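You operate a simulated robot arm through the tools that you are given. There is no shell and no other tool.

Carry out the task below with a simulated two-armed robot. There is one attempt and no reset: what you move stays moved.

JOB
Heat the heads to 230 C and seal the cup under them for 1.3 s.
Fine: set both knobs, switch the heat on, wait for the Ready lamp, press the seal button once, switch the heat off.

The check looks at the end state, three seconds after you hand in, the way a careful person would. Anything else that was tipped, shoved, dropped, spilled or broken makes it a failure. A push-on lid holds only when it is set on centred and level and pressed home; a screw cap is set on level and turned clockwise until tight.

ROBOT AND FRAMES
Two 7-joint arms with fingered hands on one trunk that stands fixed in place. Base frame: the origin is at the foot of the trunk, x ahead of it, y to its left, z up. Readings come in m, degrees, newtons and seconds.
The left shoulder is at [0.07, 0.154, 1.114], the right one opposite. With the tool pointing down near the work surface each hand reaches from about 0.38 to 0.88 m from the base axis, measured 20 degrees to its own side. Payload 3.9 kg a hand.
Tool frame (each hand has its own): the origin (TCP) lies between the finger pads and is the grasp point; the fingertips stand 0.03 m ahead of it; z points along the fingers, y is the line along which they close. The gripper opens to 0.104 m; its body begins 0.035 m behind the TCP. The gripper is a hand of 4 fingers: y runs from the thumb to the fingers, the wrist lies at [-0.017, -0.104, -0.178] in the tool frame, and closing takes about 1.5 s.
Orientation is that of the tool frame in the base frame, as a unit quaternion [w, x, y, z]. With the fingers straight down and the wrist toward the robot, the tool's x, y and z point along [0, 1, 0], [1, 0, 0] and [0, 0, -1] of the base frame.

CONTROLS
- The arms move only by the tool apply_moves. It takes "left_deltas", "right_deltas" or both (then of equal length, played together; a hand with none holds still); each is a list of rows, each a list of 6 numbers: the shift along the base's x, y, z in m, then the turn, a rotation vector about the base's x, y, z in degrees. In form: [[x, y, z, wx, wy, wz], ...]. A call has 1 to 20 rows; each row shifts and turns the commanded pose from where the row before left it. "left_fingers" and "right_fingers" are, for a hand that has rows, the opening, from 0 (shut) to 1 (fully open), set as the call begins (left out, the last holds). A row lasts 0.2 s, in which the tool goes at most 0.05 m and 8.6 degrees; a call with a longer step from one row to the next is refused whole, and so is a gripper value outside its range. A pose out of reach is approached as far as the arm can. The call stops where the force on the tool passes 40 N (or 10 N more than at its start, if that is more) or the arm is blocked; 0.2 s more then pass. The fingers move at their own pace (about 0.072 m/s each) and stop on an object; they squeeze with about 27 N. The grip force told is the motor's: it shows also when the fingers shut on nothing. Time passes only in rows, and 0.2 s behind the last, so rows that do not move let the fingers close. The reply holds the time, the measured pose of the TCP, the force on the tool along the base axes, the opening and the grip force, in the units named above and with some noise, with the torque about the TCP (base axes, N m) and any sound that the robot's microphone picked up.
- Cameras (640 x 400 px; columns grow to the right, rows downward): "scene" is now at [0.124, 0.0242, 1.3259]; the picture's right is [0.30, -0.95, 0.00], its down [-0.71, -0.22, -0.67] and it looks along [0.64, 0.20, -0.74] (base axes); focal length 343 px, centre (320, 200). "left" rides on the left gripper at [-0.066, -0.09, -0.126] in its tool frame; the picture's right is [-0.78, -0.30, 0.56], its down [0.57, -0.70, 0.42] and it looks along [0.26, 0.65, 0.71] (tool axes); focal length 275 px, centre (320, 200). "right" rides on the right gripper at [0.066, -0.09, -0.126] in its tool frame; the picture's right is [-0.78, 0.30, -0.56], its down [-0.57, -0.70, 0.42] and it looks along [-0.27, 0.65, 0.71] (tool axes); focal length 275 px, centre (320, 200). There is no depth. A picture from a camera that has moved, and an enlarged one, comes with that camera's place and axes in the base frame and with its lens.
- get_image(camera): a new picture of that camera. The clock stands still meanwhile.
- raise_lower(by): slides the trunk up (or, below 0, down) by that many m; the arms and the scene camera ride with it, the base frame stays. It gives what a move gives, with no picture.
- hand_shape(shape, hand): the hand has 4 fingers and takes this shape, open, in about a second: jaw (thumb against the fingers, like two jaws); tri (thumb and two fingers); tip (a fingertip pinch); poke (one finger out to press); point (the index stretched); flat (the hand flat); cup (the hand cupped); fist (a fist). The gripper value then closes the fingers along that shape, each until it touches; the sizes above hold for jaw. It gives what a move gives, with no picture.
- aim_head(pan, tilt): turns the head with the scene camera to pan (to the left, within 86 degrees either way) and tilt (down, from -29 to 69), counted from straight ahead of the robot. It gives what a move gives.
- close_up(camera, box): a new picture of the part [left, top, right, bottom] of that camera's present view, enlarged. The clock stands still meanwhile.
- hand_in(): hands the job in; it is judged then, once.

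Places have to be worked out from the pictures, the camera data and where the tool is seen. Open the grippers and draw the arms clear of the work before you hand the job in, unless the task says otherwise.

The tools are called by a JSON object that holds its "fn" and its "kwargs". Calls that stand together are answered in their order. apply_moves: Moves the arms, as the interface text tells. Its arguments: {"type":"object","properties":{"left_deltas":{"type":"array"},"left_fingers":{"type":"number"},"right_deltas":{"type":"array"},"right_fingers":{"type":"number"}},"required":[]} The other tools are called the same way: raise_lower (by) moves the trunk up or down; hand_shape (shape, hand) gives the hand a shape; aim_head (pan, tilt) turns the head that bears the scene camera; get_image (camera) takes a picture; close_up (camera, box) takes an enlarged picture of a part of a camera's view; hand_in () hands the job in.

At the start:

```text
time: 0.0
left_position: [0.3602, 0.3536, 0.7944]
left_tool_rot: [-0.001, 0.707, 0.707, 0.001]
left_contact_force: [0.8, -0.1, -0.1]
left_ft_torque: [0.02, 0.0, 0.0]
left_grip_width: 0.1037
left_gripper_force: 0.1
left_shape: jaw
right_position: [0.6061, -0.019, 0.8475]
right_tool_rot: [0.0, 0.707, 0.707, 0.0]
right_contact_force: [0.2, -0.5, 0.7]
right_ft_torque: [0.01, 0.01, -0.01]
right_grip_width: 0.1036
right_gripper_force: 0.0
right_shape: jaw
trunk travel left (down, up): [-0.567, 0.373]
head pan, tilt (commanded): [17.6, 48.1]
```

scene: 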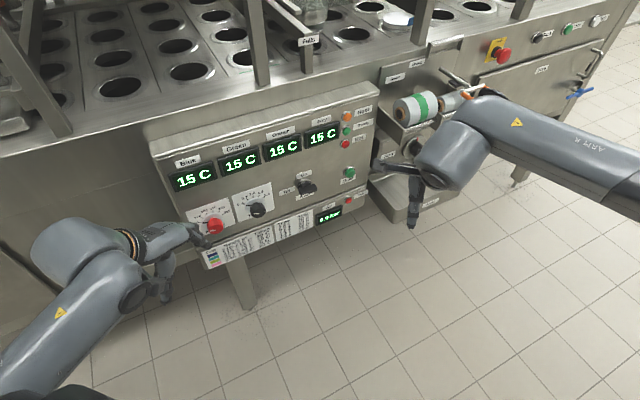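
right: 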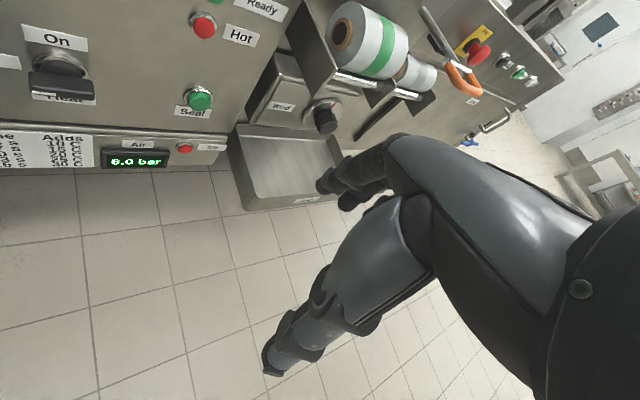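
left: 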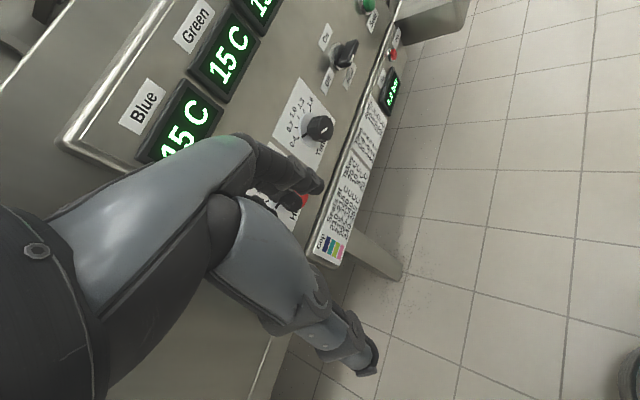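

I start by taking close-ups of the panel in the scene camera to read the labels and knobs.

{"fn": "close_up", "kwargs": {"camera": "scene", "box": [140, 80, 400, 280]}}

{"fn": "close_up", "kwargs": {"camera": "scene", "box": [170, 160, 320, 280]}}

{"fn": "close_up", "kwargs": {"camera": "left", "box": [220, 0, 420, 280]}}

{"fn": "close_up", "kwargs": {"camera": "right", "box": [0, 0, 320, 200]}}

```text
2.00 times, centred on (270, 180) of scene
camera zoom: at [0.124, 0.0242, 1.3259], right [0.3, -0.95, 0.0], down [-0.71, -0.22, -0.67], along [0.64, 0.2, -0.74], focal length 686 px, centre (420, 240)
```

zoom: 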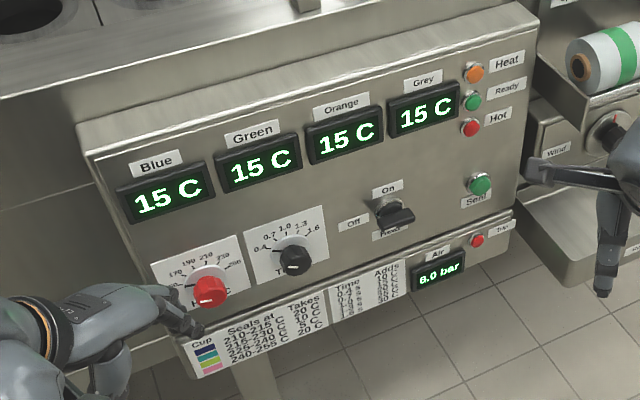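

```text
3.33 times, centred on (245, 220) of scene
camera zoom: at [0.124, 0.0242, 1.3259], right [0.3, -0.95, 0.0], down [-0.71, -0.22, -0.67], along [0.64, 0.2, -0.74], focal length 1144 px, centre (570, 133)
```

zoom: 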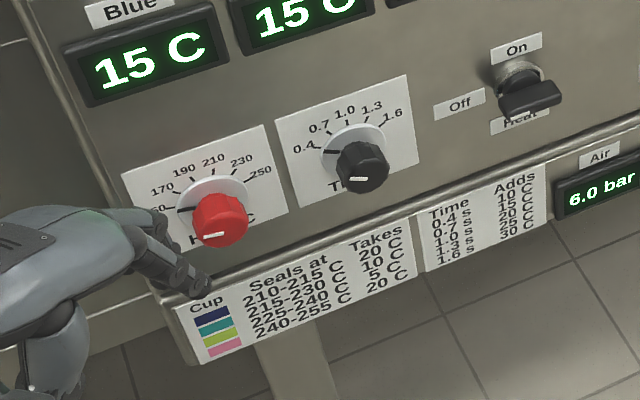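

```text
1.43 times, centred on (320, 140) of left
camera zoom: at [0.2707, 0.2885, 0.9209], right [-0.3, -0.78, -0.56], down [-0.7, 0.57, -0.42], along [0.65, 0.26, -0.71], focal length 393 px, centre (320, 286)
```

zoom: 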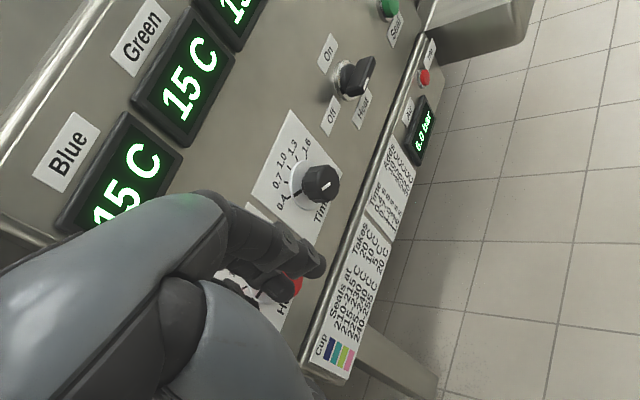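

```text
2.00 times, centred on (160, 100) of right
camera zoom: at [0.5167, 0.0467, 0.975], right [0.3, -0.78, 0.56], down [-0.7, -0.57, -0.42], along [0.65, -0.27, -0.71], focal length 551 px, centre (640, 400)
```

zoom: 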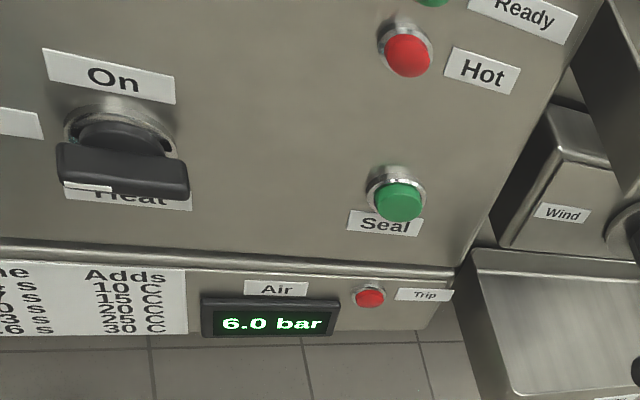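

The panel appears to sit ahead-left, facing back toward the robot at an angle of about 45°. I enlarge each knob and the tables to read the pointers and legends.

{"fn": "close_up", "kwargs": {"camera": "scene", "box": [180, 180, 244, 240]}}

{"fn": "close_up", "kwargs": {"camera": "scene", "box": [228, 175, 284, 230]}}

{"fn": "close_up", "kwargs": {"camera": "scene", "box": [275, 165, 331, 205]}}

{"fn": "close_up", "kwargs": {"camera": "scene", "box": [195, 205, 375, 275]}}

{"fn": "close_up", "kwargs": {"camera": "scene", "box": [240, 0, 440, 100]}}

```text
6.67 times, centred on (212, 210) of scene
camera zoom: at [0.124, 0.0242, 1.3259], right [0.3, -0.95, 0.0], down [-0.71, -0.22, -0.67], along [0.64, 0.2, -0.74], focal length 2288 px, centre (1040, 133)
```

zoom: 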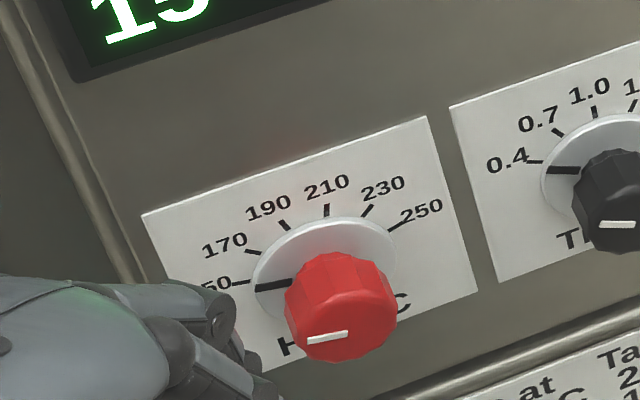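

```text
7.27 times, centred on (256, 202) of scene
camera zoom: at [0.124, 0.0242, 1.3259], right [0.3, -0.95, 0.0], down [-0.71, -0.22, -0.67], along [0.64, 0.2, -0.74], focal length 2496 px, centre (786, 182)
```

zoom: 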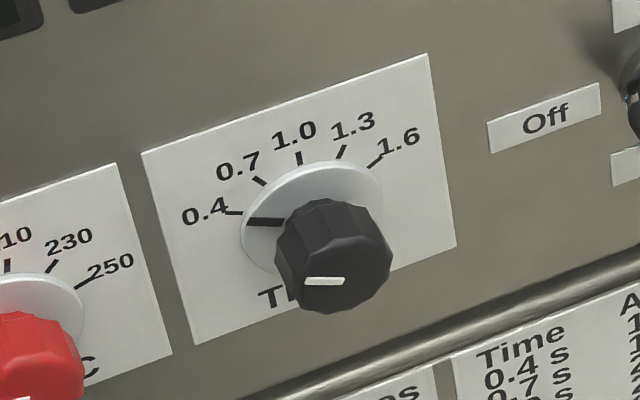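

```text
10.00 times, centred on (303, 185) of scene
camera zoom: at [0.124, 0.0242, 1.3259], right [0.3, -0.95, 0.0], down [-0.71, -0.22, -0.67], along [0.64, 0.2, -0.74], focal length 3432 px, centre (490, 350)
```

zoom: 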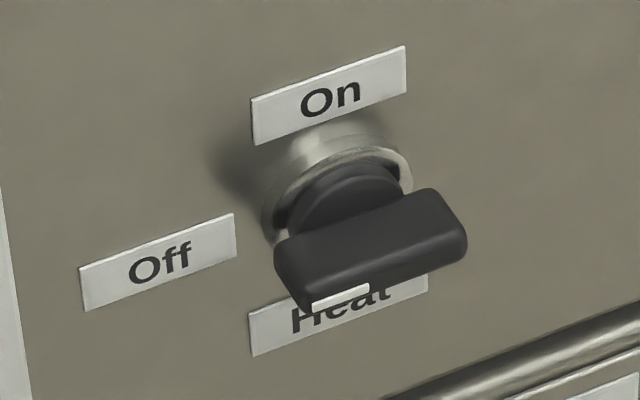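

```text
3.56 times, centred on (285, 240) of scene
camera zoom: at [0.124, 0.0242, 1.3259], right [0.3, -0.95, 0.0], down [-0.71, -0.22, -0.67], along [0.64, 0.2, -0.74], focal length 1220 px, centre (444, 58)
```

zoom: 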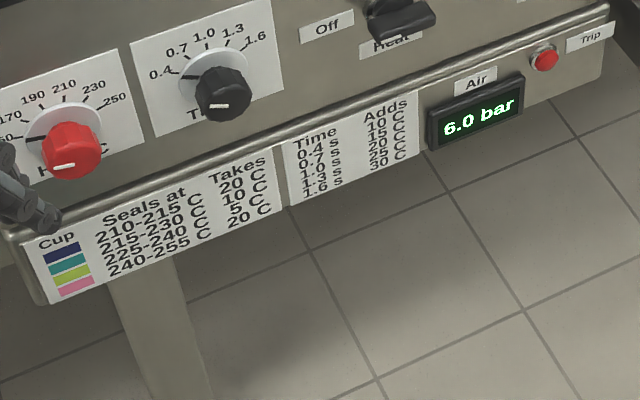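

```text
3.20 times, centred on (340, 50) of scene
camera zoom: at [0.124, 0.0242, 1.3259], right [0.3, -0.95, 0.0], down [-0.71, -0.22, -0.67], along [0.64, 0.2, -0.74], focal length 1098 px, centre (256, 680)
```

zoom: 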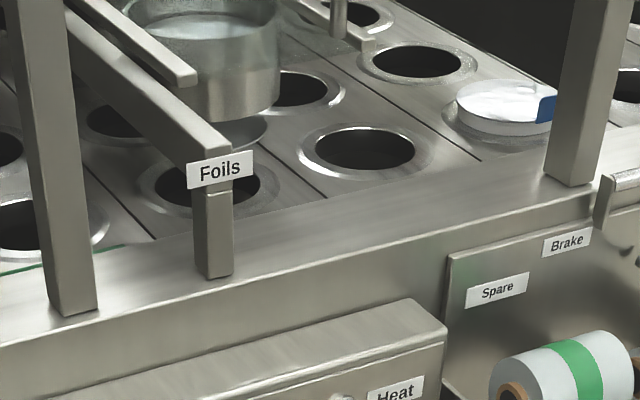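

The panel is vertical and yawed 45° (inward normal ≈ [0.71, 0.71, 0]). The left TCP is about 0.15 m in front of it. I turn the left hand to face the panel, staying clear of it, to see how well the arm reaches and to get a better view.

{"fn": "apply_moves", "kwargs": {"left_deltas": [[0, -0.01, 0, 0, 0, 7.5], [0, -0.01, 0, 0, 0, 7.5], [0, -0.01, 0, 0, 0, 7.5], [0, -0.01, 0, 0, 0, 7.5], [0, -0.01, 0, 0, 0, 7.5], [0, -0.01, 0, 0, 0, 7.5]], "left_fingers": 1}}

{"fn": "get_image", "kwargs": {"camera": "scene"}}

{"fn": "get_image", "kwargs": {"camera": "left"}}

```text
time: 1.4
left_position: [0.4174, 0.3061, 0.8402]
left_tool_rot: [-0.002, 0.382, 0.924, 0.001]
left_contact_force: [0.7, 0.1, 1.0]
left_ft_torque: [-0.01, 0.03, 0.0]
left_grip_width: 0.1039
left_gripper_force: 0.2
left_shape: jaw
left hand out of reach, approached as far as the arm can: row 4, 5, 6
right_position: [0.6078, -0.0201, 0.8471]
right_tool_rot: [-0.001, 0.708, 0.706, 0.0]
right_contact_force: [0.7, -0.3, 0.4]
right_ft_torque: [0.0, 0.03, 0.03]
right_grip_width: 0.1037
right_gripper_force: 0.1
right_shape: jaw
trunk travel left (down, up): [-0.567, 0.373]
head pan, tilt (commanded): [17.6, 48.1]
```

```text
taken
camera scene: at [0.1259, 0.0217, 1.3257], right [0.3, -0.95, 0.0], down [-0.71, -0.22, -0.67], along [0.64, 0.2, -0.74], focal length 343 px, centre (320, 200)
```

scene: 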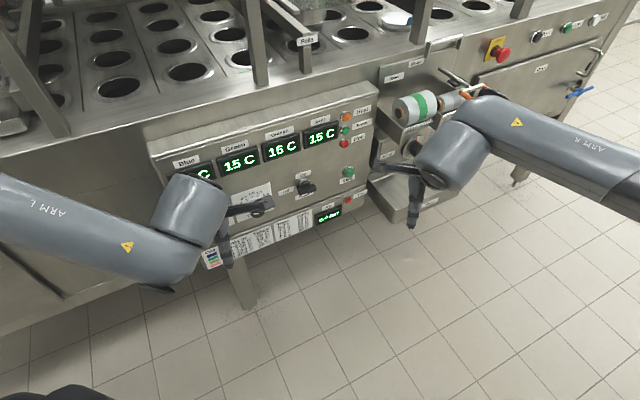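

```text
taken
camera left: at [0.4017, 0.195, 0.9656], right [0.34, -0.76, -0.56], down [-0.9, -0.09, -0.42], along [0.27, 0.65, -0.71], focal length 275 px, centre (320, 200)
```

left: 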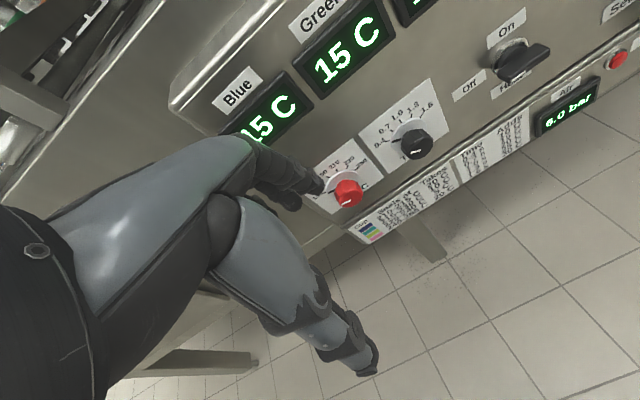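

The yawed pose close in was slightly out of reach, but all is clear. Now I pitch the hand so the fingers point at the panel horizontally (wrist low), keeping about 0.13 m clear.

{"fn": "apply_moves", "kwargs": {"left_deltas": [[0.0, 0, -0.01, 5.785, -5.785, 0], [0.0, 0, -0.01, 5.785, -5.785, 0], [0.0, 0, -0.01, 5.785, -5.785, 0], [0.0, 0, -0.01, 5.785, -5.785, 0], [0.0, 0, -0.01, 5.785, -5.785, 0], [0.0, 0, -0.01, 5.785, -5.785, 0], [0.0, 0, -0.01, 5.785, -5.785, 0], [0.0, 0, -0.01, 5.785, -5.785, 0], [0.0, 0, -0.01, 5.785, -5.785, 0], [0.0, 0, -0.01, 5.785, -5.785, 0], [0.0, 0, -0.01, 5.785, -5.785, 0]]}}

{"fn": "get_image", "kwargs": {"camera": "scene"}}

{"fn": "get_image", "kwargs": {"camera": "left"}}

```text
time: 3.8
left_position: [0.5005, 0.5213, 1.0208]
left_tool_rot: [0.269, 0.276, 0.654, 0.65]
left_contact_force: [-15.9, -15.6, -2.9]
left_ft_torque: [-1.27, 1.16, 0.01]
left_grip_width: 0.1041
left_gripper_force: 0.1
left_shape: jaw
left hand out of reach, approached as far as the arm can: row 3, 4, 5, 6, 7, 8, 9, 10, 11
right_position: [0.6037, -0.0218, 0.8512]
right_tool_rot: [0.0, 0.708, 0.706, 0.002]
right_contact_force: [-0.2, 0.4, -1.1]
right_ft_torque: [-0.01, -0.02, 0.01]
right_grip_width: 0.1035
right_gripper_force: 0.1
right_shape: jaw
trunk travel left (down, up): [-0.567, 0.373]
head pan, tilt (commanded): [17.6, 48.1]
```

```text
taken
camera scene: at [0.1194, 0.0192, 1.3263], right [0.3, -0.95, 0.0], down [-0.71, -0.22, -0.67], along [0.64, 0.2, -0.74], focal length 343 px, centre (320, 200)
```

scene: 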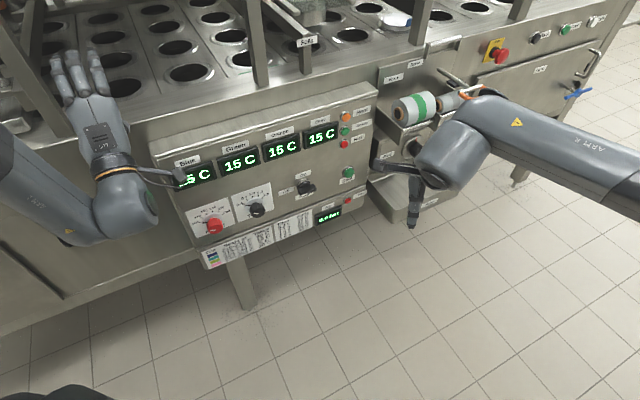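

```text
taken
camera left: at [0.4583, 0.3853, 0.932], right [0.94, -0.16, -0.31], down [-0.11, 0.7, -0.7], along [0.33, 0.69, 0.64], focal length 275 px, centre (320, 200)
```

left: 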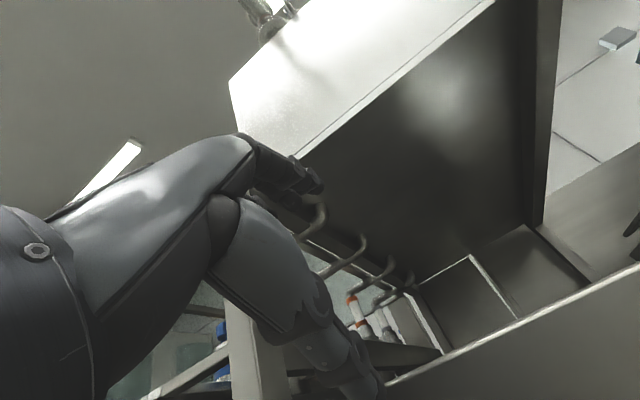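

The hand tracked the orientation but drifted up and forward, and it now presses lightly (~22 N) on the machine. I back off at once by reversing the pitch.

{"fn": "apply_moves", "kwargs": {"left_deltas": [[0.0, 0, 0.01, -5.785, 5.785, 0], [0.0, 0, 0.01, -5.785, 5.785, 0], [0.0, 0, 0.01, -5.785, 5.785, 0], [0.0, 0, 0.01, -5.785, 5.785, 0], [0.0, 0, 0.01, -5.785, 5.785, 0], [0.0, 0, 0.01, -5.785, 5.785, 0]]}}

{"fn": "get_image", "kwargs": {"camera": "scene"}}

```text
time: 5.2
left_position: [0.5055, 0.5257, 1.0797]
left_tool_rot: [0.133, 0.359, 0.866, 0.322]
left_contact_force: [-0.2, -0.4, 0.4]
left_ft_torque: [0.01, -0.01, 0.01]
left_grip_width: 0.1041
left_gripper_force: 0.1
left_shape: jaw
right_position: [0.6057, -0.0188, 0.8481]
right_tool_rot: [0.0, 0.707, 0.707, -0.001]
right_contact_force: [0.0, -0.4, 0.2]
right_ft_torque: [0.06, 0.02, 0.01]
right_grip_width: 0.1037
right_gripper_force: 0.1
right_shape: jaw
trunk travel left (down, up): [-0.567, 0.373]
head pan, tilt (commanded): [17.6, 48.1]
```

```text
taken
camera scene: at [0.1245, 0.0246, 1.3259], right [0.3, -0.95, 0.0], down [-0.71, -0.22, -0.67], along [0.64, 0.2, -0.74], focal length 343 px, centre (320, 200)
```

scene: 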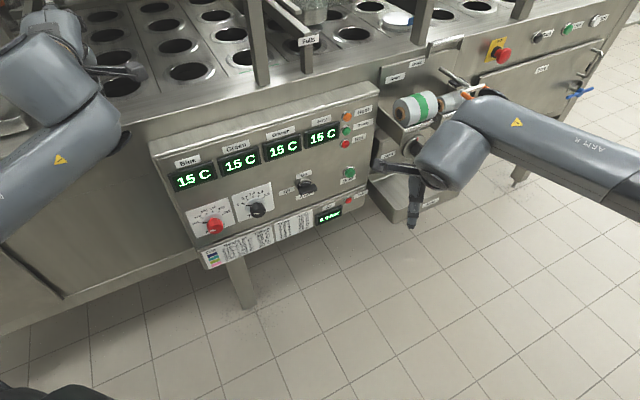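

Free of contact now, and the commanded pose re-bases on the reached one. I withdraw the left hand from above the counter while undoing the rest of the pitch; I plan to do the panel work with the right arm, whose shoulder lines up far better with the panel normal.

{"fn": "apply_moves", "kwargs": {"left_deltas": [[-0.02, -0.02, 0.0, 0, 0, 0], [-0.02, -0.02, 0.0, -5.785, 5.785, 0], [-0.02, -0.02, 0.0, -5.785, 5.785, 0], [-0.02, -0.02, 0, -5.785, 5.785, 0], [-0.02, -0.02, 0, -5.785, 5.785, 0], [-0.02, -0.02, 0, -5.785, 5.785, 0], [-0.01, -0.01, -0.01, 0, 0, -7.5], [-0.01, -0.01, -0.02, 0, 0, -7.5], [0, 0, -0.02, 0, 0, -7.5], [0, 0, -0.02, 0, 0, -7.5], [0, 0, -0.02, 0, 0, -7.5], [0, 0, -0.02, 0, 0, -7.5]]}}

{"fn": "get_image", "kwargs": {"camera": "scene"}}

```text
time: 7.8
left_position: [0.4048, 0.4013, 1.0905]
left_tool_rot: [0.013, 0.387, 0.922, 0.02]
left_contact_force: [-0.2, -0.8, 0.0]
left_ft_torque: [-0.03, -0.01, 0.01]
left_grip_width: 0.104
left_gripper_force: 0.0
left_shape: jaw
left hand out of reach, approached as far as the arm can: row 5, 7, 8, 9, 10, 11, 12
right_position: [0.6069, -0.0177, 0.849]
right_tool_rot: [0.0, 0.707, 0.707, 0.0]
right_contact_force: [0.6, -0.9, 0.4]
right_ft_torque: [0.01, 0.0, -0.03]
right_grip_width: 0.1037
right_gripper_force: 0.0
right_shape: jaw
trunk travel left (down, up): [-0.567, 0.373]
head pan, tilt (commanded): [17.6, 48.1]
```

```text
taken
camera scene: at [0.1241, 0.0244, 1.3259], right [0.3, -0.95, 0.0], down [-0.71, -0.22, -0.67], along [0.64, 0.2, -0.74], focal length 343 px, centre (320, 200)
```

scene: 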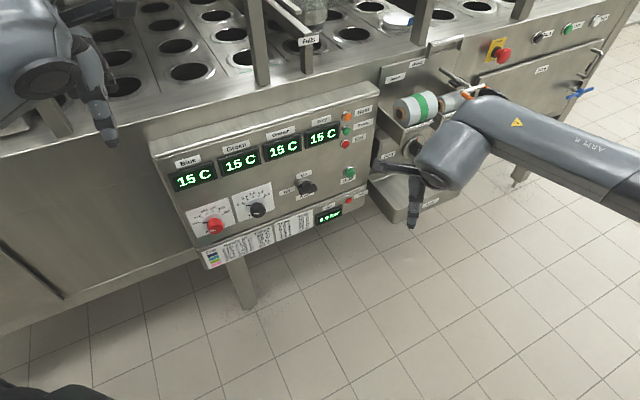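

The left hand is near its inner reach limit; I slide it sideways to the left (parallel to the panel) so it's clear of the panel and the trunk can be lowered.

{"fn": "apply_moves", "kwargs": {"left_deltas": [[-0.02, 0.015, 0, 0, 0, 0], [-0.025, 0.02, 0, 0, 0, 0], [-0.025, 0.02, 0, 0, 0, 0], [-0.025, 0.02, 0, 0, 0, 0], [-0.025, 0.02, 0, 0, 0, 0], [-0.025, 0.02, 0, 0, 0, 0], [-0.025, 0.02, 0, 0, 0, 0], [-0.025, 0.02, 0, 0, 0, 0], [-0.025, 0.02, 0, 0, 0, 0], [-0.025, 0.02, 0, 0, 0, 0]]}}

{"fn": "get_image", "kwargs": {"camera": "scene"}}

{"fn": "get_image", "kwargs": {"camera": "left"}}

```text
time: 10.0
left_position: [0.2003, 0.5915, 1.1003]
left_tool_rot: [0.011, 0.386, 0.922, 0.021]
left_contact_force: [0.6, 0.2, -1.2]
left_ft_torque: [-0.02, -0.04, -0.02]
left_grip_width: 0.1038
left_gripper_force: 0.0
left_shape: jaw
left hand out of reach, approached as far as the arm can: row 1, 2, 3, 4, 5
right_position: [0.6053, -0.018, 0.8487]
right_tool_rot: [0.0, 0.707, 0.707, -0.001]
right_contact_force: [0.0, 0.2, 0.3]
right_ft_torque: [-0.01, 0.01, 0.03]
right_grip_width: 0.1036
right_gripper_force: 0.1
right_shape: jaw
trunk travel left (down, up): [-0.567, 0.373]
head pan, tilt (commanded): [17.6, 48.1]
```

```text
taken
camera scene: at [0.1234, 0.0247, 1.326], right [0.3, -0.95, 0.0], down [-0.71, -0.22, -0.67], along [0.64, 0.2, -0.74], focal length 343 px, centre (320, 200)
```

scene: 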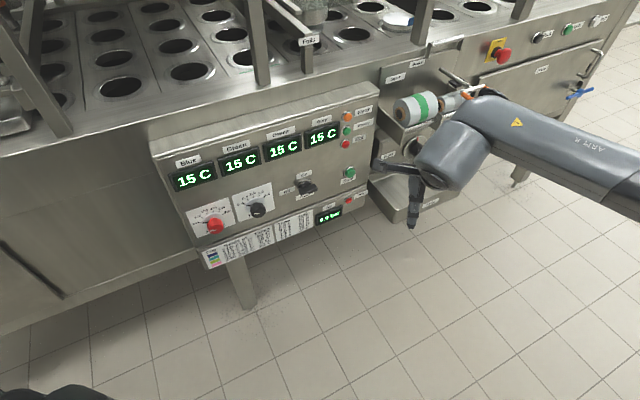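

```text
taken
camera left: at [0.1778, 0.4777, 1.2209], right [0.35, -0.75, -0.57], down [-0.89, -0.07, -0.46], along [0.3, 0.66, -0.68], focal length 275 px, centre (320, 200)
```

left: 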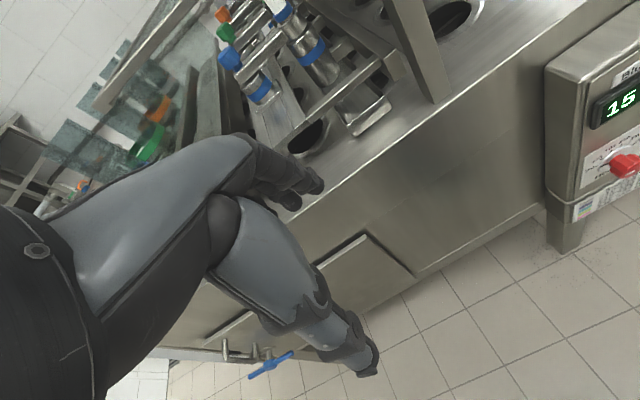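

Left arm is now out of the panel area. I back it off slightly more, and retract the right hand toward the robot so that the trunk can be lowered without hitting the tray.

{"fn": "apply_moves", "kwargs": {"left_deltas": [[-0.01, -0.008, 0, 0, 0, 0], [-0.01, -0.008, 0, 0, 0, 0], [-0.01, -0.008, 0, 0, 0, 0], [-0.01, -0.008, 0, 0, 0, 0], [-0.01, -0.008, 0, 0, 0, 0]], "right_deltas": [[-0.02, -0.016, 0, 0, 0, 0], [-0.02, -0.016, 0, 0, 0, 0], [-0.02, -0.016, 0, 0, 0, 0], [-0.02, -0.016, 0, 0, 0, 0], [-0.02, -0.016, 0, 0, 0, 0]]}}

{"fn": "get_image", "kwargs": {"camera": "scene"}}

{"fn": "get_image", "kwargs": {"camera": "right"}}

```text
time: 11.2
left_position: [0.1595, 0.5586, 1.1]
left_tool_rot: [0.012, 0.386, 0.922, 0.02]
left_contact_force: [1.1, 0.0, -0.6]
left_ft_torque: [0.0, -0.02, 0.01]
left_grip_width: 0.104
left_gripper_force: 0.0
left_shape: jaw
left hand out of reach, approached as far as the arm can: row 5
right_position: [0.5052, -0.0985, 0.8487]
right_tool_rot: [0.0, 0.707, 0.708, 0.0]
right_contact_force: [-0.1, -1.1, 0.2]
right_ft_torque: [-0.03, 0.02, 0.02]
right_grip_width: 0.1037
right_gripper_force: 0.0
right_shape: jaw
trunk travel left (down, up): [-0.567, 0.373]
head pan, tilt (commanded): [17.6, 48.1]
```

```text
taken
camera scene: at [0.1236, 0.0238, 1.326], right [0.3, -0.95, 0.0], down [-0.71, -0.22, -0.67], along [0.64, 0.2, -0.74], focal length 343 px, centre (320, 200)
```

scene: 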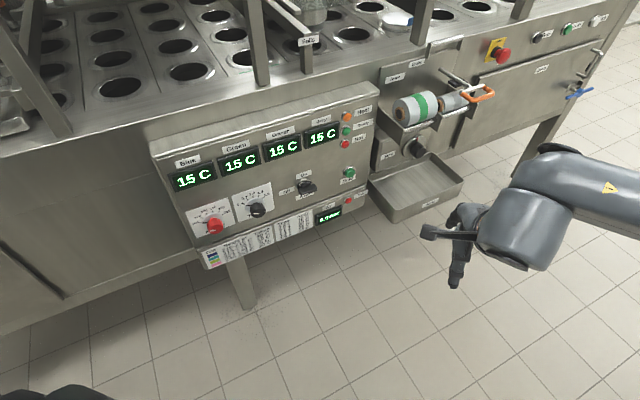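

```text
taken
camera right: at [0.4157, -0.0335, 0.9758], right [0.3, -0.78, 0.56], down [-0.7, -0.57, -0.42], along [0.65, -0.26, -0.71], focal length 275 px, centre (320, 200)
```

right: 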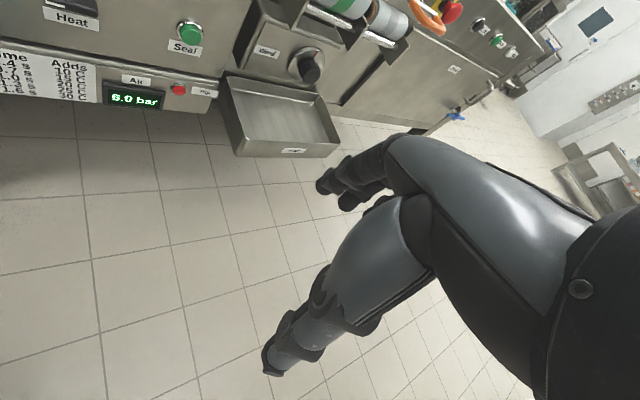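

Both arms are clear of the machine (tray is right of the panel, well ahead of the right hand). I lower the trunk by 0.3 m so the right arm can point level at the panel.

{"fn": "raise_lower", "kwargs": {"by": -0.3}}

{"fn": "get_image", "kwargs": {"camera": "scene"}}

{"fn": "get_image", "kwargs": {"camera": "left"}}

{"fn": "get_image", "kwargs": {"camera": "right"}}

```text
time: 14.2
left_position: [0.16, 0.5588, 0.7972]
left_tool_rot: [0.012, 0.387, 0.922, 0.021]
left_contact_force: [-0.4, -1.4, 0.1]
left_ft_torque: [-0.04, 0.0, -0.05]
left_grip_width: 0.104
left_gripper_force: 0.1
left_shape: jaw
right_position: [0.5051, -0.0987, 0.5493]
right_tool_rot: [0.0, 0.706, 0.708, 0.0]
right_contact_force: [0.4, 0.3, 1.3]
right_ft_torque: [0.01, -0.03, 0.0]
right_grip_width: 0.1038
right_gripper_force: 0.0
right_shape: jaw
trunk travel left (down, up): [-0.267, 0.673]
head pan, tilt (commanded): [17.6, 48.1]
```

```text
taken
camera scene: at [0.1239, 0.0242, 1.026], right [0.3, -0.95, 0.0], down [-0.71, -0.22, -0.67], along [0.64, 0.2, -0.74], focal length 343 px, centre (320, 200)
```

scene: 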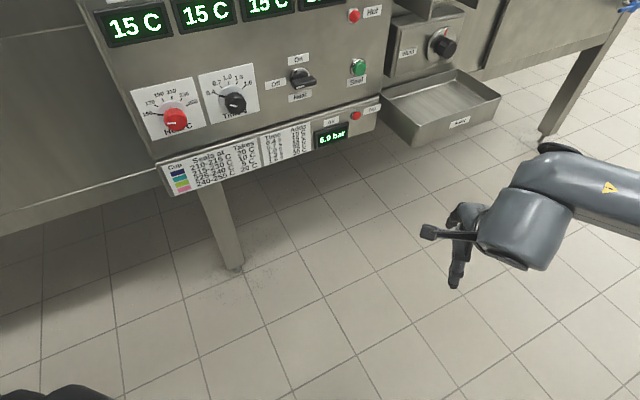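

```text
taken
camera left: at [0.1386, 0.4457, 0.9206], right [0.35, -0.75, -0.57], down [-0.88, -0.07, -0.46], along [0.3, 0.66, -0.68], focal length 275 px, centre (320, 200)
```

left: 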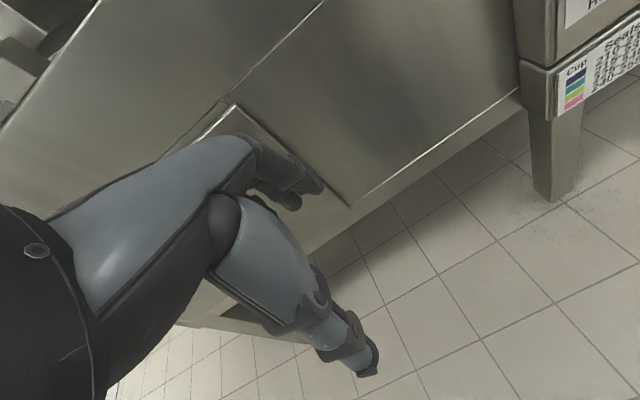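

```text
taken
camera right: at [0.4163, -0.033, 0.6757], right [0.3, -0.78, 0.56], down [-0.7, -0.57, -0.42], along [0.65, -0.27, -0.71], focal length 275 px, centre (320, 200)
```

right: 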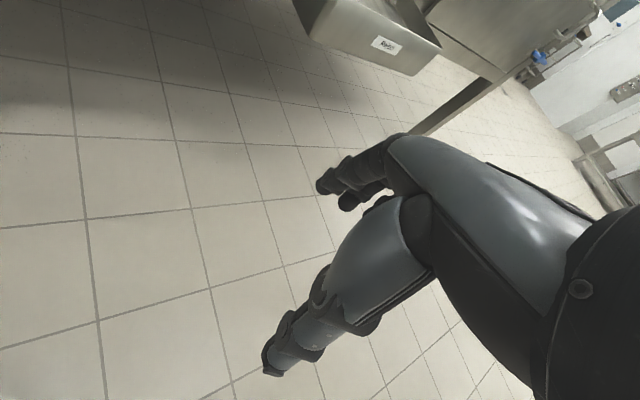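

The panel is seen more face-on now. I aim the head at it and re-measure each control from this lower viewpoint.

{"fn": "aim_head", "kwargs": {"pan": 28, "tilt": 32}}

{"fn": "get_image", "kwargs": {"camera": "scene"}}

{"fn": "close_up", "kwargs": {"camera": "scene", "box": [150, 160, 310, 260]}}

{"fn": "close_up", "kwargs": {"camera": "scene", "box": [280, 120, 440, 220]}}

```text
time: 15.0
left_position: [0.1609, 0.5603, 0.7981]
left_tool_rot: [0.013, 0.387, 0.922, 0.02]
left_contact_force: [0.1, -0.9, 0.0]
left_ft_torque: [0.02, -0.02, -0.01]
left_grip_width: 0.1039
left_gripper_force: 0.1
left_shape: jaw
right_position: [0.5055, -0.0982, 0.5493]
right_tool_rot: [0.0, 0.707, 0.707, 0.001]
right_contact_force: [0.4, 0.8, -0.6]
right_ft_torque: [0.04, 0.01, 0.0]
right_grip_width: 0.1036
right_gripper_force: 0.1
right_shape: jaw
trunk travel left (down, up): [-0.267, 0.673]
head pan, tilt (commanded): [28.0, 32.0]
```

```text
taken
camera scene: at [0.128, 0.0424, 1.0497], right [0.47, -0.88, 0.0], down [-0.47, -0.25, -0.85], along [0.75, 0.4, -0.53], focal length 343 px, centre (320, 200)
```

scene: 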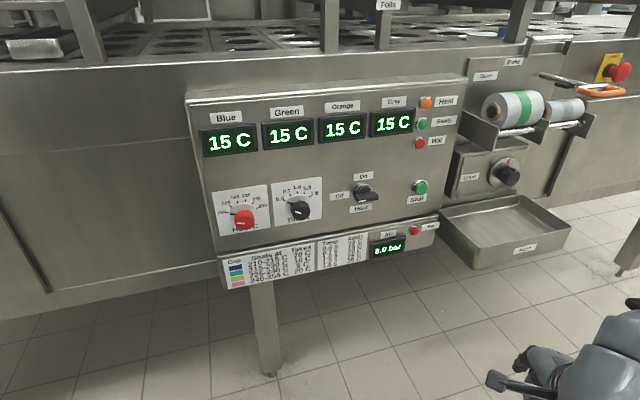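

```text
4.00 times, centred on (230, 210) of scene
camera zoom: at [0.128, 0.0424, 1.0497], right [0.47, -0.88, 0.0], down [-0.47, -0.25, -0.85], along [0.75, 0.4, -0.53], focal length 1373 px, centre (680, 160)
```

zoom: 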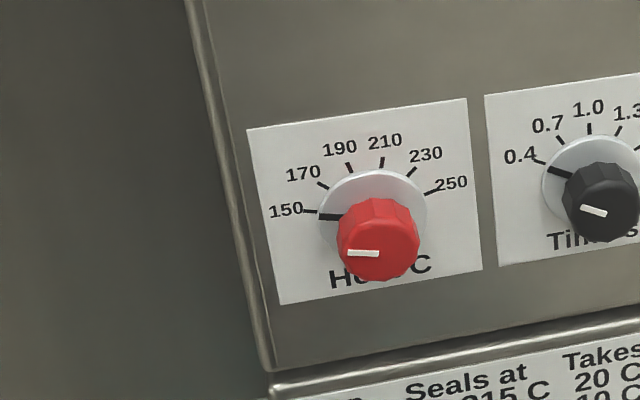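

```text
4.00 times, centred on (360, 170) of scene
camera zoom: at [0.128, 0.0424, 1.0497], right [0.47, -0.88, 0.0], down [-0.47, -0.25, -0.85], along [0.75, 0.4, -0.53], focal length 1373 px, centre (160, 320)
```

zoom: 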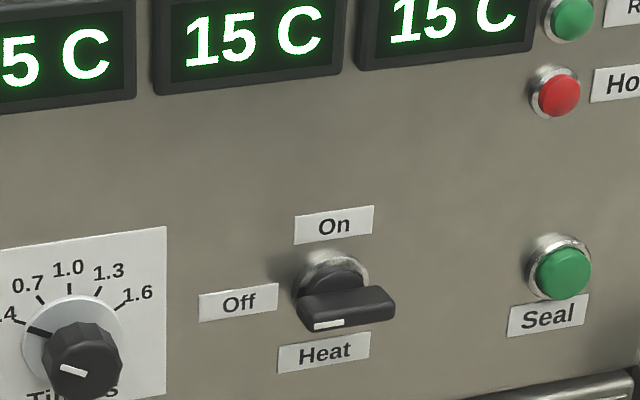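

Triangulating the two head heights gives: panel face at depth n=(x+y)/√2≈0.679; Temp knob at r=(x−y)/√2≈0.0785, z≈0.681; Time knob r≈0.185, z≈0.682; Heat selector r≈0.322, z≈0.687; Seal button r≈0.452, z≈0.685; knob fronts at n≈0.646. Scale ticks are 30° apart, so Temp needs +120° and Time +90°. I now bring the right hand over, yawed 45°, well clear of the panel.

{"fn": "apply_moves", "kwargs": {"right_deltas": [[-0.0084, 0.0318, 0.009, 0, 0, 5.625], [-0.0084, 0.0318, 0.009, 0, 0, 5.625], [-0.0084, 0.0318, 0.009, 0, 0, 5.625], [-0.0084, 0.0318, 0.009, 0, 0, 5.625], [-0.0084, 0.0318, 0.009, 0, 0, 5.625], [-0.0084, 0.0318, 0.009, 0, 0, 5.625], [-0.0084, 0.0318, 0.009, 0, 0, 5.625], [-0.0084, 0.0318, 0.009, 0, 0, 5.625]]}}

{"fn": "get_image", "kwargs": {"camera": "scene"}}

```text
time: 16.8
left_position: [0.1599, 0.5599, 0.7982]
left_tool_rot: [0.013, 0.386, 0.922, 0.02]
left_contact_force: [-0.5, -0.2, 0.3]
left_ft_torque: [0.0, 0.0, -0.02]
left_grip_width: 0.1036
left_gripper_force: 0.0
left_shape: jaw
right_position: [0.4385, 0.1557, 0.6215]
right_tool_rot: [0.001, 0.382, 0.924, 0.0]
right_contact_force: [-0.3, -0.6, 0.3]
right_ft_torque: [0.02, 0.0, 0.0]
right_grip_width: 0.1033
right_gripper_force: 0.0
right_shape: jaw
trunk travel left (down, up): [-0.267, 0.673]
head pan, tilt (commanded): [28.0, 32.0]
```

```text
taken
camera scene: at [0.1279, 0.0432, 1.0497], right [0.47, -0.88, 0.0], down [-0.47, -0.25, -0.85], along [0.75, 0.4, -0.53], focal length 343 px, centre (320, 200)
```

scene: 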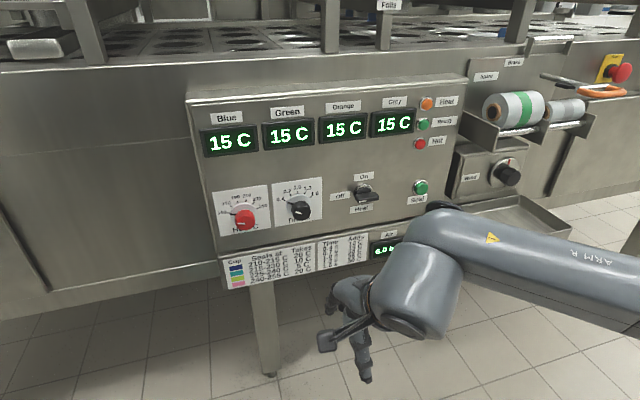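

Position reached exactly. Now I pitch the right hand up in stages toward pointing at the panel, checking reach.

{"fn": "apply_moves", "kwargs": {"right_deltas": [[0, 0, 0.005, 5.785, -5.785, 0], [0, 0, 0.005, 5.785, -5.785, 0], [0, 0, 0.005, 5.785, -5.785, 0], [0, 0, 0.005, 5.785, -5.785, 0], [0, 0, 0.005, 5.785, -5.785, 0]]}}

```text
time: 18.0
left_position: [0.16, 0.5605, 0.7975]
left_tool_rot: [0.013, 0.386, 0.922, 0.02]
left_contact_force: [-0.4, -0.3, -0.3]
left_ft_torque: [0.02, 0.02, -0.01]
left_grip_width: 0.1038
left_gripper_force: 0.1
left_shape: jaw
right_position: [0.4386, 0.1552, 0.6406]
right_tool_rot: [0.109, 0.368, 0.886, 0.26]
right_contact_force: [0.3, 0.3, -0.3]
right_ft_torque: [-0.01, 0.0, -0.02]
right_grip_width: 0.1038
right_gripper_force: 0.0
right_shape: jaw
right hand out of reach, approached as far as the arm can: row 5
trunk travel left (down, up): [-0.267, 0.673]
head pan, tilt (commanded): [28.0, 32.0]
```

Row 5 hit a limit at about 33–40° of pitch. I look at the arm's present shape to choose a better configuration.

{"fn": "get_image", "kwargs": {"camera": "scene"}}

{"fn": "get_image", "kwargs": {"camera": "right"}}

{"fn": "get_image", "kwargs": {"camera": "left"}}

```text
taken
camera scene: at [0.128, 0.0426, 1.0497], right [0.47, -0.88, 0.0], down [-0.47, -0.25, -0.85], along [0.75, 0.4, -0.53], focal length 343 px, centre (320, 200)
```

scene: 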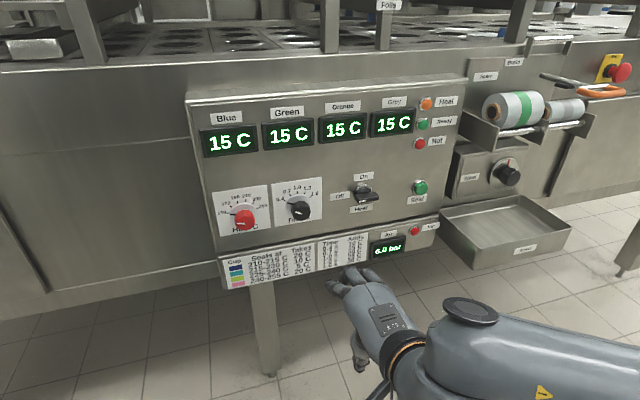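

```text
taken
camera right: at [0.291, 0.1008, 0.6988], right [0.51, -0.59, 0.63], down [0.15, -0.66, -0.74], along [0.85, 0.47, -0.25], focal length 275 px, centre (320, 200)
```

right: 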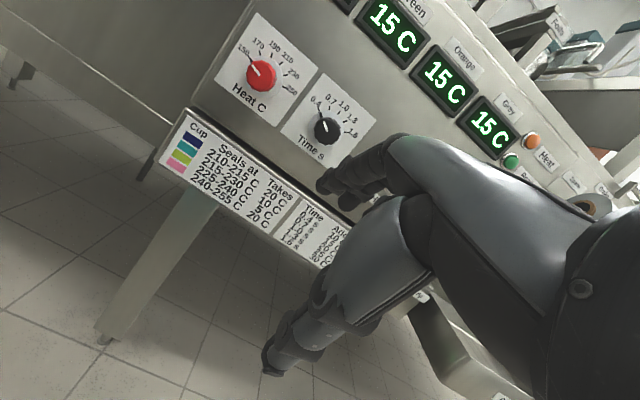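

```text
taken
camera left: at [0.1386, 0.4458, 0.9205], right [0.35, -0.75, -0.57], down [-0.88, -0.07, -0.46], along [0.3, 0.66, -0.68], focal length 275 px, centre (320, 200)
```

left: 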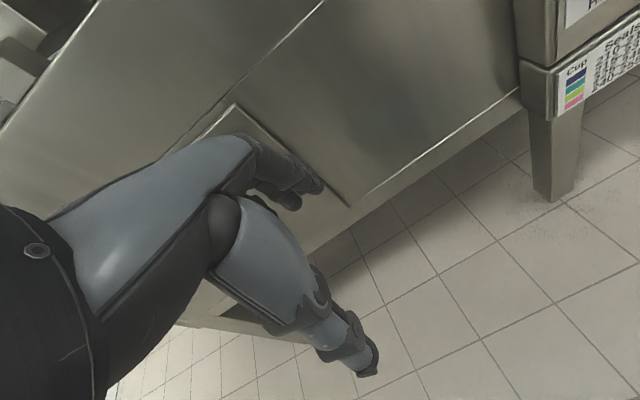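

The hand's own axis sits about 30° off the tool axis toward +y, so a better posture for this arm is to roll the hand so its wrist lies to the right of the knob (tool y pointing left). I roll −45° about the tool axis first and check reach.

{"fn": "apply_moves", "kwargs": {"right_deltas": [[0, 0, 0, -3.15, -3.12, 6.89], [0, 0, 0, -3.15, -3.12, 6.89], [0, 0, 0, -3.15, -3.12, 6.89], [0, 0, 0, -3.15, -3.12, 6.89], [0, 0, 0, -3.15, -3.12, 6.89], [0, 0, 0, -3.15, -3.12, 6.89]]}}

```text
time: 19.4
left_position: [0.1604, 0.5591, 0.7975]
left_tool_rot: [0.011, 0.387, 0.922, 0.02]
left_contact_force: [-0.1, -0.8, -1.0]
left_ft_torque: [0.0, -0.03, -0.01]
left_grip_width: 0.1042
left_gripper_force: 0.0
left_shape: jaw
right_position: [0.437, 0.1554, 0.6414]
right_tool_rot: [0.206, -0.036, 0.959, 0.189]
right_contact_force: [0.6, 0.5, -0.1]
right_ft_torque: [0.0, -0.03, -0.02]
right_grip_width: 0.1038
right_gripper_force: 0.1
right_shape: jaw
trunk travel left (down, up): [-0.267, 0.673]
head pan, tilt (commanded): [28.0, 32.0]
```

No limit met. I finish the roll to −90° and start pitching the fingers up toward the panel normal.

{"fn": "apply_moves", "kwargs": {"right_deltas": [[0, 0, 0, -3.15, -3.12, 6.89], [0, 0, 0, -3.15, -3.12, 6.89], [0, 0, 0, -3.15, -3.12, 6.89], [0, 0, 0, -3.15, -3.12, 6.89], [0, 0, 0, -3.15, -3.12, 6.89], [0, 0, 0.005, 5.79, -5.79, 0], [0, 0, 0.005, 5.79, -5.79, 0], [0, 0, 0.005, 5.79, -5.79, 0]]}}

{"fn": "get_image", "kwargs": {"camera": "scene"}}

```text
time: 21.2
left_position: [0.1601, 0.5612, 0.799]
left_tool_rot: [0.011, 0.388, 0.922, 0.021]
left_contact_force: [-0.5, 0.2, -0.6]
left_ft_torque: [0.02, 0.01, 0.0]
left_grip_width: 0.1038
left_gripper_force: 0.1
left_shape: jaw
right_position: [0.4391, 0.1558, 0.6578]
right_tool_rot: [0.444, -0.336, 0.811, 0.182]
right_contact_force: [-0.5, 0.6, -0.3]
right_ft_torque: [0.03, 0.02, -0.02]
right_grip_width: 0.104
right_gripper_force: 0.1
right_shape: jaw
trunk travel left (down, up): [-0.267, 0.673]
head pan, tilt (commanded): [28.0, 32.0]
```

```text
taken
camera scene: at [0.1283, 0.0418, 1.0498], right [0.47, -0.88, 0.0], down [-0.47, -0.25, -0.85], along [0.75, 0.4, -0.53], focal length 343 px, centre (320, 200)
```

scene: 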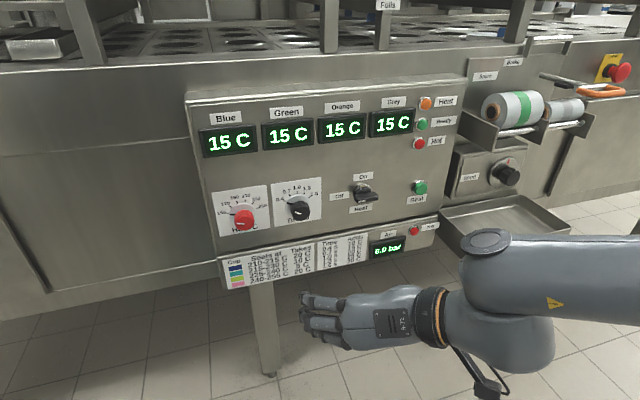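

The posture works. I finish the pitch to level and shift toward a pre-grasp spot in front of the Temp knob (n≈0.48).

{"fn": "apply_moves", "kwargs": {"right_deltas": [[-0.007, 0.021, 0.004, 5.79, -5.79, 0], [-0.007, 0.021, 0.004, 5.79, -5.79, 0], [-0.007, 0.021, 0.004, 5.79, -5.79, 0], [-0.007, 0.021, 0.004, 5.79, -5.79, 0], [-0.007, 0.021, 0.004, 0, 0, 0], [-0.007, 0.021, 0.003, 0, 0, 0]]}}

{"fn": "get_image", "kwargs": {"camera": "scene"}}

{"fn": "get_image", "kwargs": {"camera": "right"}}

```text
time: 22.6
left_position: [0.1599, 0.5599, 0.7981]
left_tool_rot: [0.011, 0.387, 0.922, 0.02]
left_contact_force: [-0.7, 0.4, 0.0]
left_ft_torque: [-0.02, 0.02, 0.01]
left_grip_width: 0.1038
left_gripper_force: 0.0
left_shape: jaw
right_position: [0.4013, 0.2763, 0.7803]
right_tool_rot: [0.593, -0.292, 0.711, 0.241]
right_contact_force: [-0.6, -0.4, -0.6]
right_ft_torque: [0.04, -0.03, 0.0]
right_grip_width: 0.1036
right_gripper_force: 0.1
right_shape: jaw
right hand out of reach, approached as far as the arm can: row 2, 3, 4
trunk travel left (down, up): [-0.267, 0.673]
head pan, tilt (commanded): [28.0, 32.0]
```

```text
taken
camera scene: at [0.128, 0.0429, 1.0497], right [0.47, -0.88, 0.0], down [-0.47, -0.25, -0.85], along [0.75, 0.4, -0.53], focal length 343 px, centre (320, 200)
```

scene: 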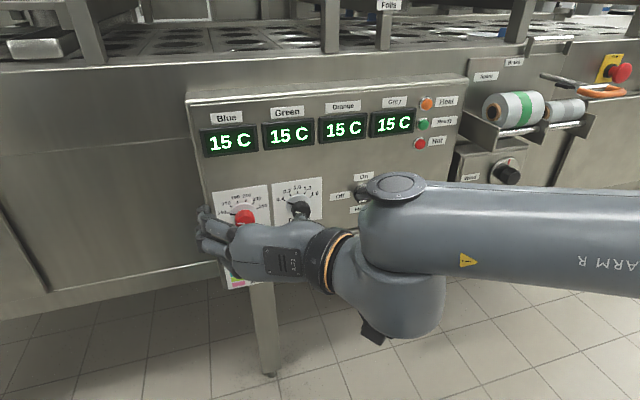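

```text
taken
camera right: at [0.3677, 0.1165, 0.74], right [-0.5, -0.07, 0.86], down [0.86, -0.13, 0.49], along [0.08, 0.99, 0.13], focal length 275 px, centre (320, 200)
```

right: 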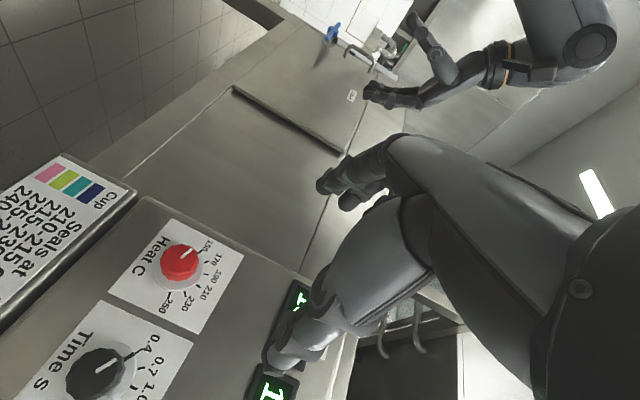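

Orientation is nearly there (10° short) but the hand stayed 0.1 m too high (z=0.78), a joint limit relative to the shoulder. Lowering the trunk by 0.12 m keeps this arm shape and brings the hand down to knob height; the hand is 0.17 m off the panel and clear.

{"fn": "raise_lower", "kwargs": {"by": -0.12}}

{"fn": "apply_moves", "kwargs": {"right_deltas": [[0, 0, 0.005, 3.7, -3.7, 0], [0, 0, 0.005, 3.7, -3.7, 0]]}}

{"fn": "get_image", "kwargs": {"camera": "scene"}}

{"fn": "get_image", "kwargs": {"camera": "left"}}

{"fn": "get_image", "kwargs": {"camera": "right"}}

```text
time: 24.1
left_position: [0.1597, 0.5584, 0.6782]
left_tool_rot: [0.012, 0.387, 0.922, 0.02]
left_contact_force: [-0.8, -0.1, -1.5]
left_ft_torque: [-0.04, -0.01, -0.02]
left_grip_width: 0.1039
left_gripper_force: 0.2
left_shape: jaw
right_position: [0.4003, 0.2769, 0.6608]
right_tool_rot: [0.593, -0.294, 0.71, 0.24]
right_contact_force: [-0.4, -0.1, -0.2]
right_ft_torque: [-0.02, 0.02, 0.0]
right_grip_width: 0.1039
right_gripper_force: 0.0
right_shape: jaw
trunk travel left (down, up): [-0.147, 0.793]
head pan, tilt (commanded): [28.0, 32.0]
```

```text
time: 24.7
left_position: [0.1603, 0.5594, 0.6792]
left_tool_rot: [0.012, 0.387, 0.922, 0.02]
left_contact_force: [0.3, 0.5, -0.3]
left_ft_torque: [-0.01, 0.01, -0.03]
left_grip_width: 0.104
left_gripper_force: 0.1
left_shape: jaw
right_position: [0.398, 0.2764, 0.689]
right_tool_rot: [0.618, -0.285, 0.689, 0.249]
right_contact_force: [-0.2, 0.8, 0.1]
right_ft_torque: [-0.02, -0.03, -0.02]
right_grip_width: 0.1039
right_gripper_force: 0.1
right_shape: jaw
right hand out of reach, approached as far as the arm can: row 1, 2
trunk travel left (down, up): [-0.147, 0.793]
head pan, tilt (commanded): [28.0, 32.0]
```

```text
taken
camera scene: at [0.1282, 0.0426, 0.9297], right [0.47, -0.88, 0.0], down [-0.47, -0.25, -0.85], along [0.75, 0.4, -0.53], focal length 343 px, centre (320, 200)
```

scene: 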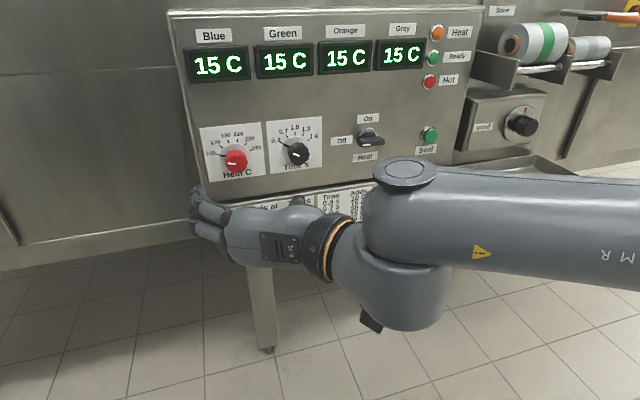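

```text
taken
camera left: at [0.1388, 0.4458, 0.8005], right [0.35, -0.75, -0.57], down [-0.89, -0.07, -0.46], along [0.3, 0.66, -0.68], focal length 275 px, centre (320, 200)
```

left: 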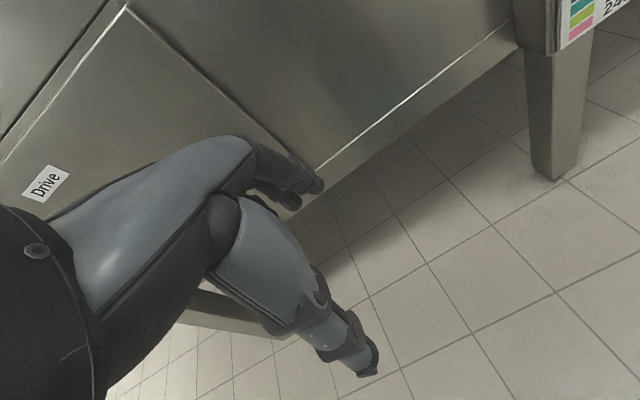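

```text
taken
camera right: at [0.3674, 0.1187, 0.6395], right [-0.55, -0.11, 0.83], down [0.83, -0.16, 0.53], along [0.07, 0.98, 0.18], focal length 275 px, centre (320, 200)
```

right: 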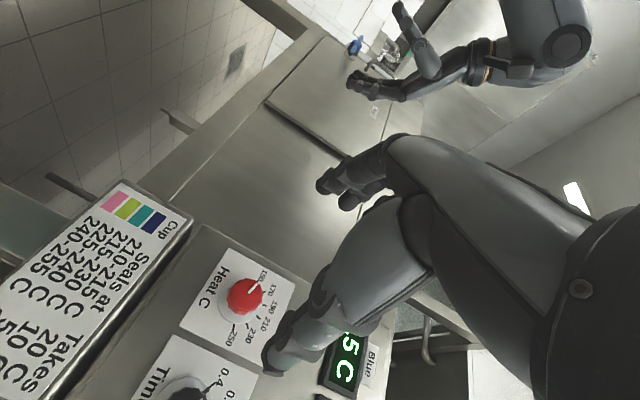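

Now z=0.689 and elevation −6°, close to level. The limit seems to relax when the forearm slopes upward, so I lower the trunk another 0.08 m and raise the hand back up relative to it, levelling the pitch.

{"fn": "raise_lower", "kwargs": {"by": -0.08}}

{"fn": "apply_moves", "kwargs": {"right_deltas": [[0, 0, 0.018, 1.5, -1.5, 0], [0, 0, 0.018, 1.5, -1.5, 0], [0, 0, 0.018, 1.5, -1.5, 0], [0, 0, 0.018, 0, 0, 0]]}}

```text
time: 25.9
left_position: [0.1602, 0.5601, 0.5985]
left_tool_rot: [0.012, 0.386, 0.922, 0.021]
left_contact_force: [-0.2, 0.4, 0.3]
left_ft_torque: [-0.04, 0.03, 0.0]
left_grip_width: 0.1037
left_gripper_force: 0.0
left_shape: jaw
right_position: [0.3975, 0.2783, 0.6088]
right_tool_rot: [0.619, -0.284, 0.689, 0.248]
right_contact_force: [-0.6, 0.2, -0.2]
right_ft_torque: [0.0, -0.02, 0.02]
right_grip_width: 0.1038
right_gripper_force: 0.1
right_shape: jaw
trunk travel left (down, up): [-0.067, 0.873]
head pan, tilt (commanded): [28.0, 32.0]
```

```text
time: 26.9
left_position: [0.1594, 0.5594, 0.5987]
left_tool_rot: [0.012, 0.386, 0.922, 0.02]
left_contact_force: [-0.3, -0.4, 0.4]
left_ft_torque: [0.03, -0.01, -0.02]
left_grip_width: 0.1039
left_gripper_force: 0.1
left_shape: jaw
right_position: [0.3979, 0.2764, 0.6855]
right_tool_rot: [0.657, -0.269, 0.653, 0.264]
right_contact_force: [-0.2, 0.3, 0.3]
right_ft_torque: [0.02, -0.04, 0.04]
right_grip_width: 0.1036
right_gripper_force: 0.1
right_shape: jaw
right hand out of reach, approached as far as the arm can: row 3
trunk travel left (down, up): [-0.067, 0.873]
head pan, tilt (commanded): [28.0, 32.0]
```

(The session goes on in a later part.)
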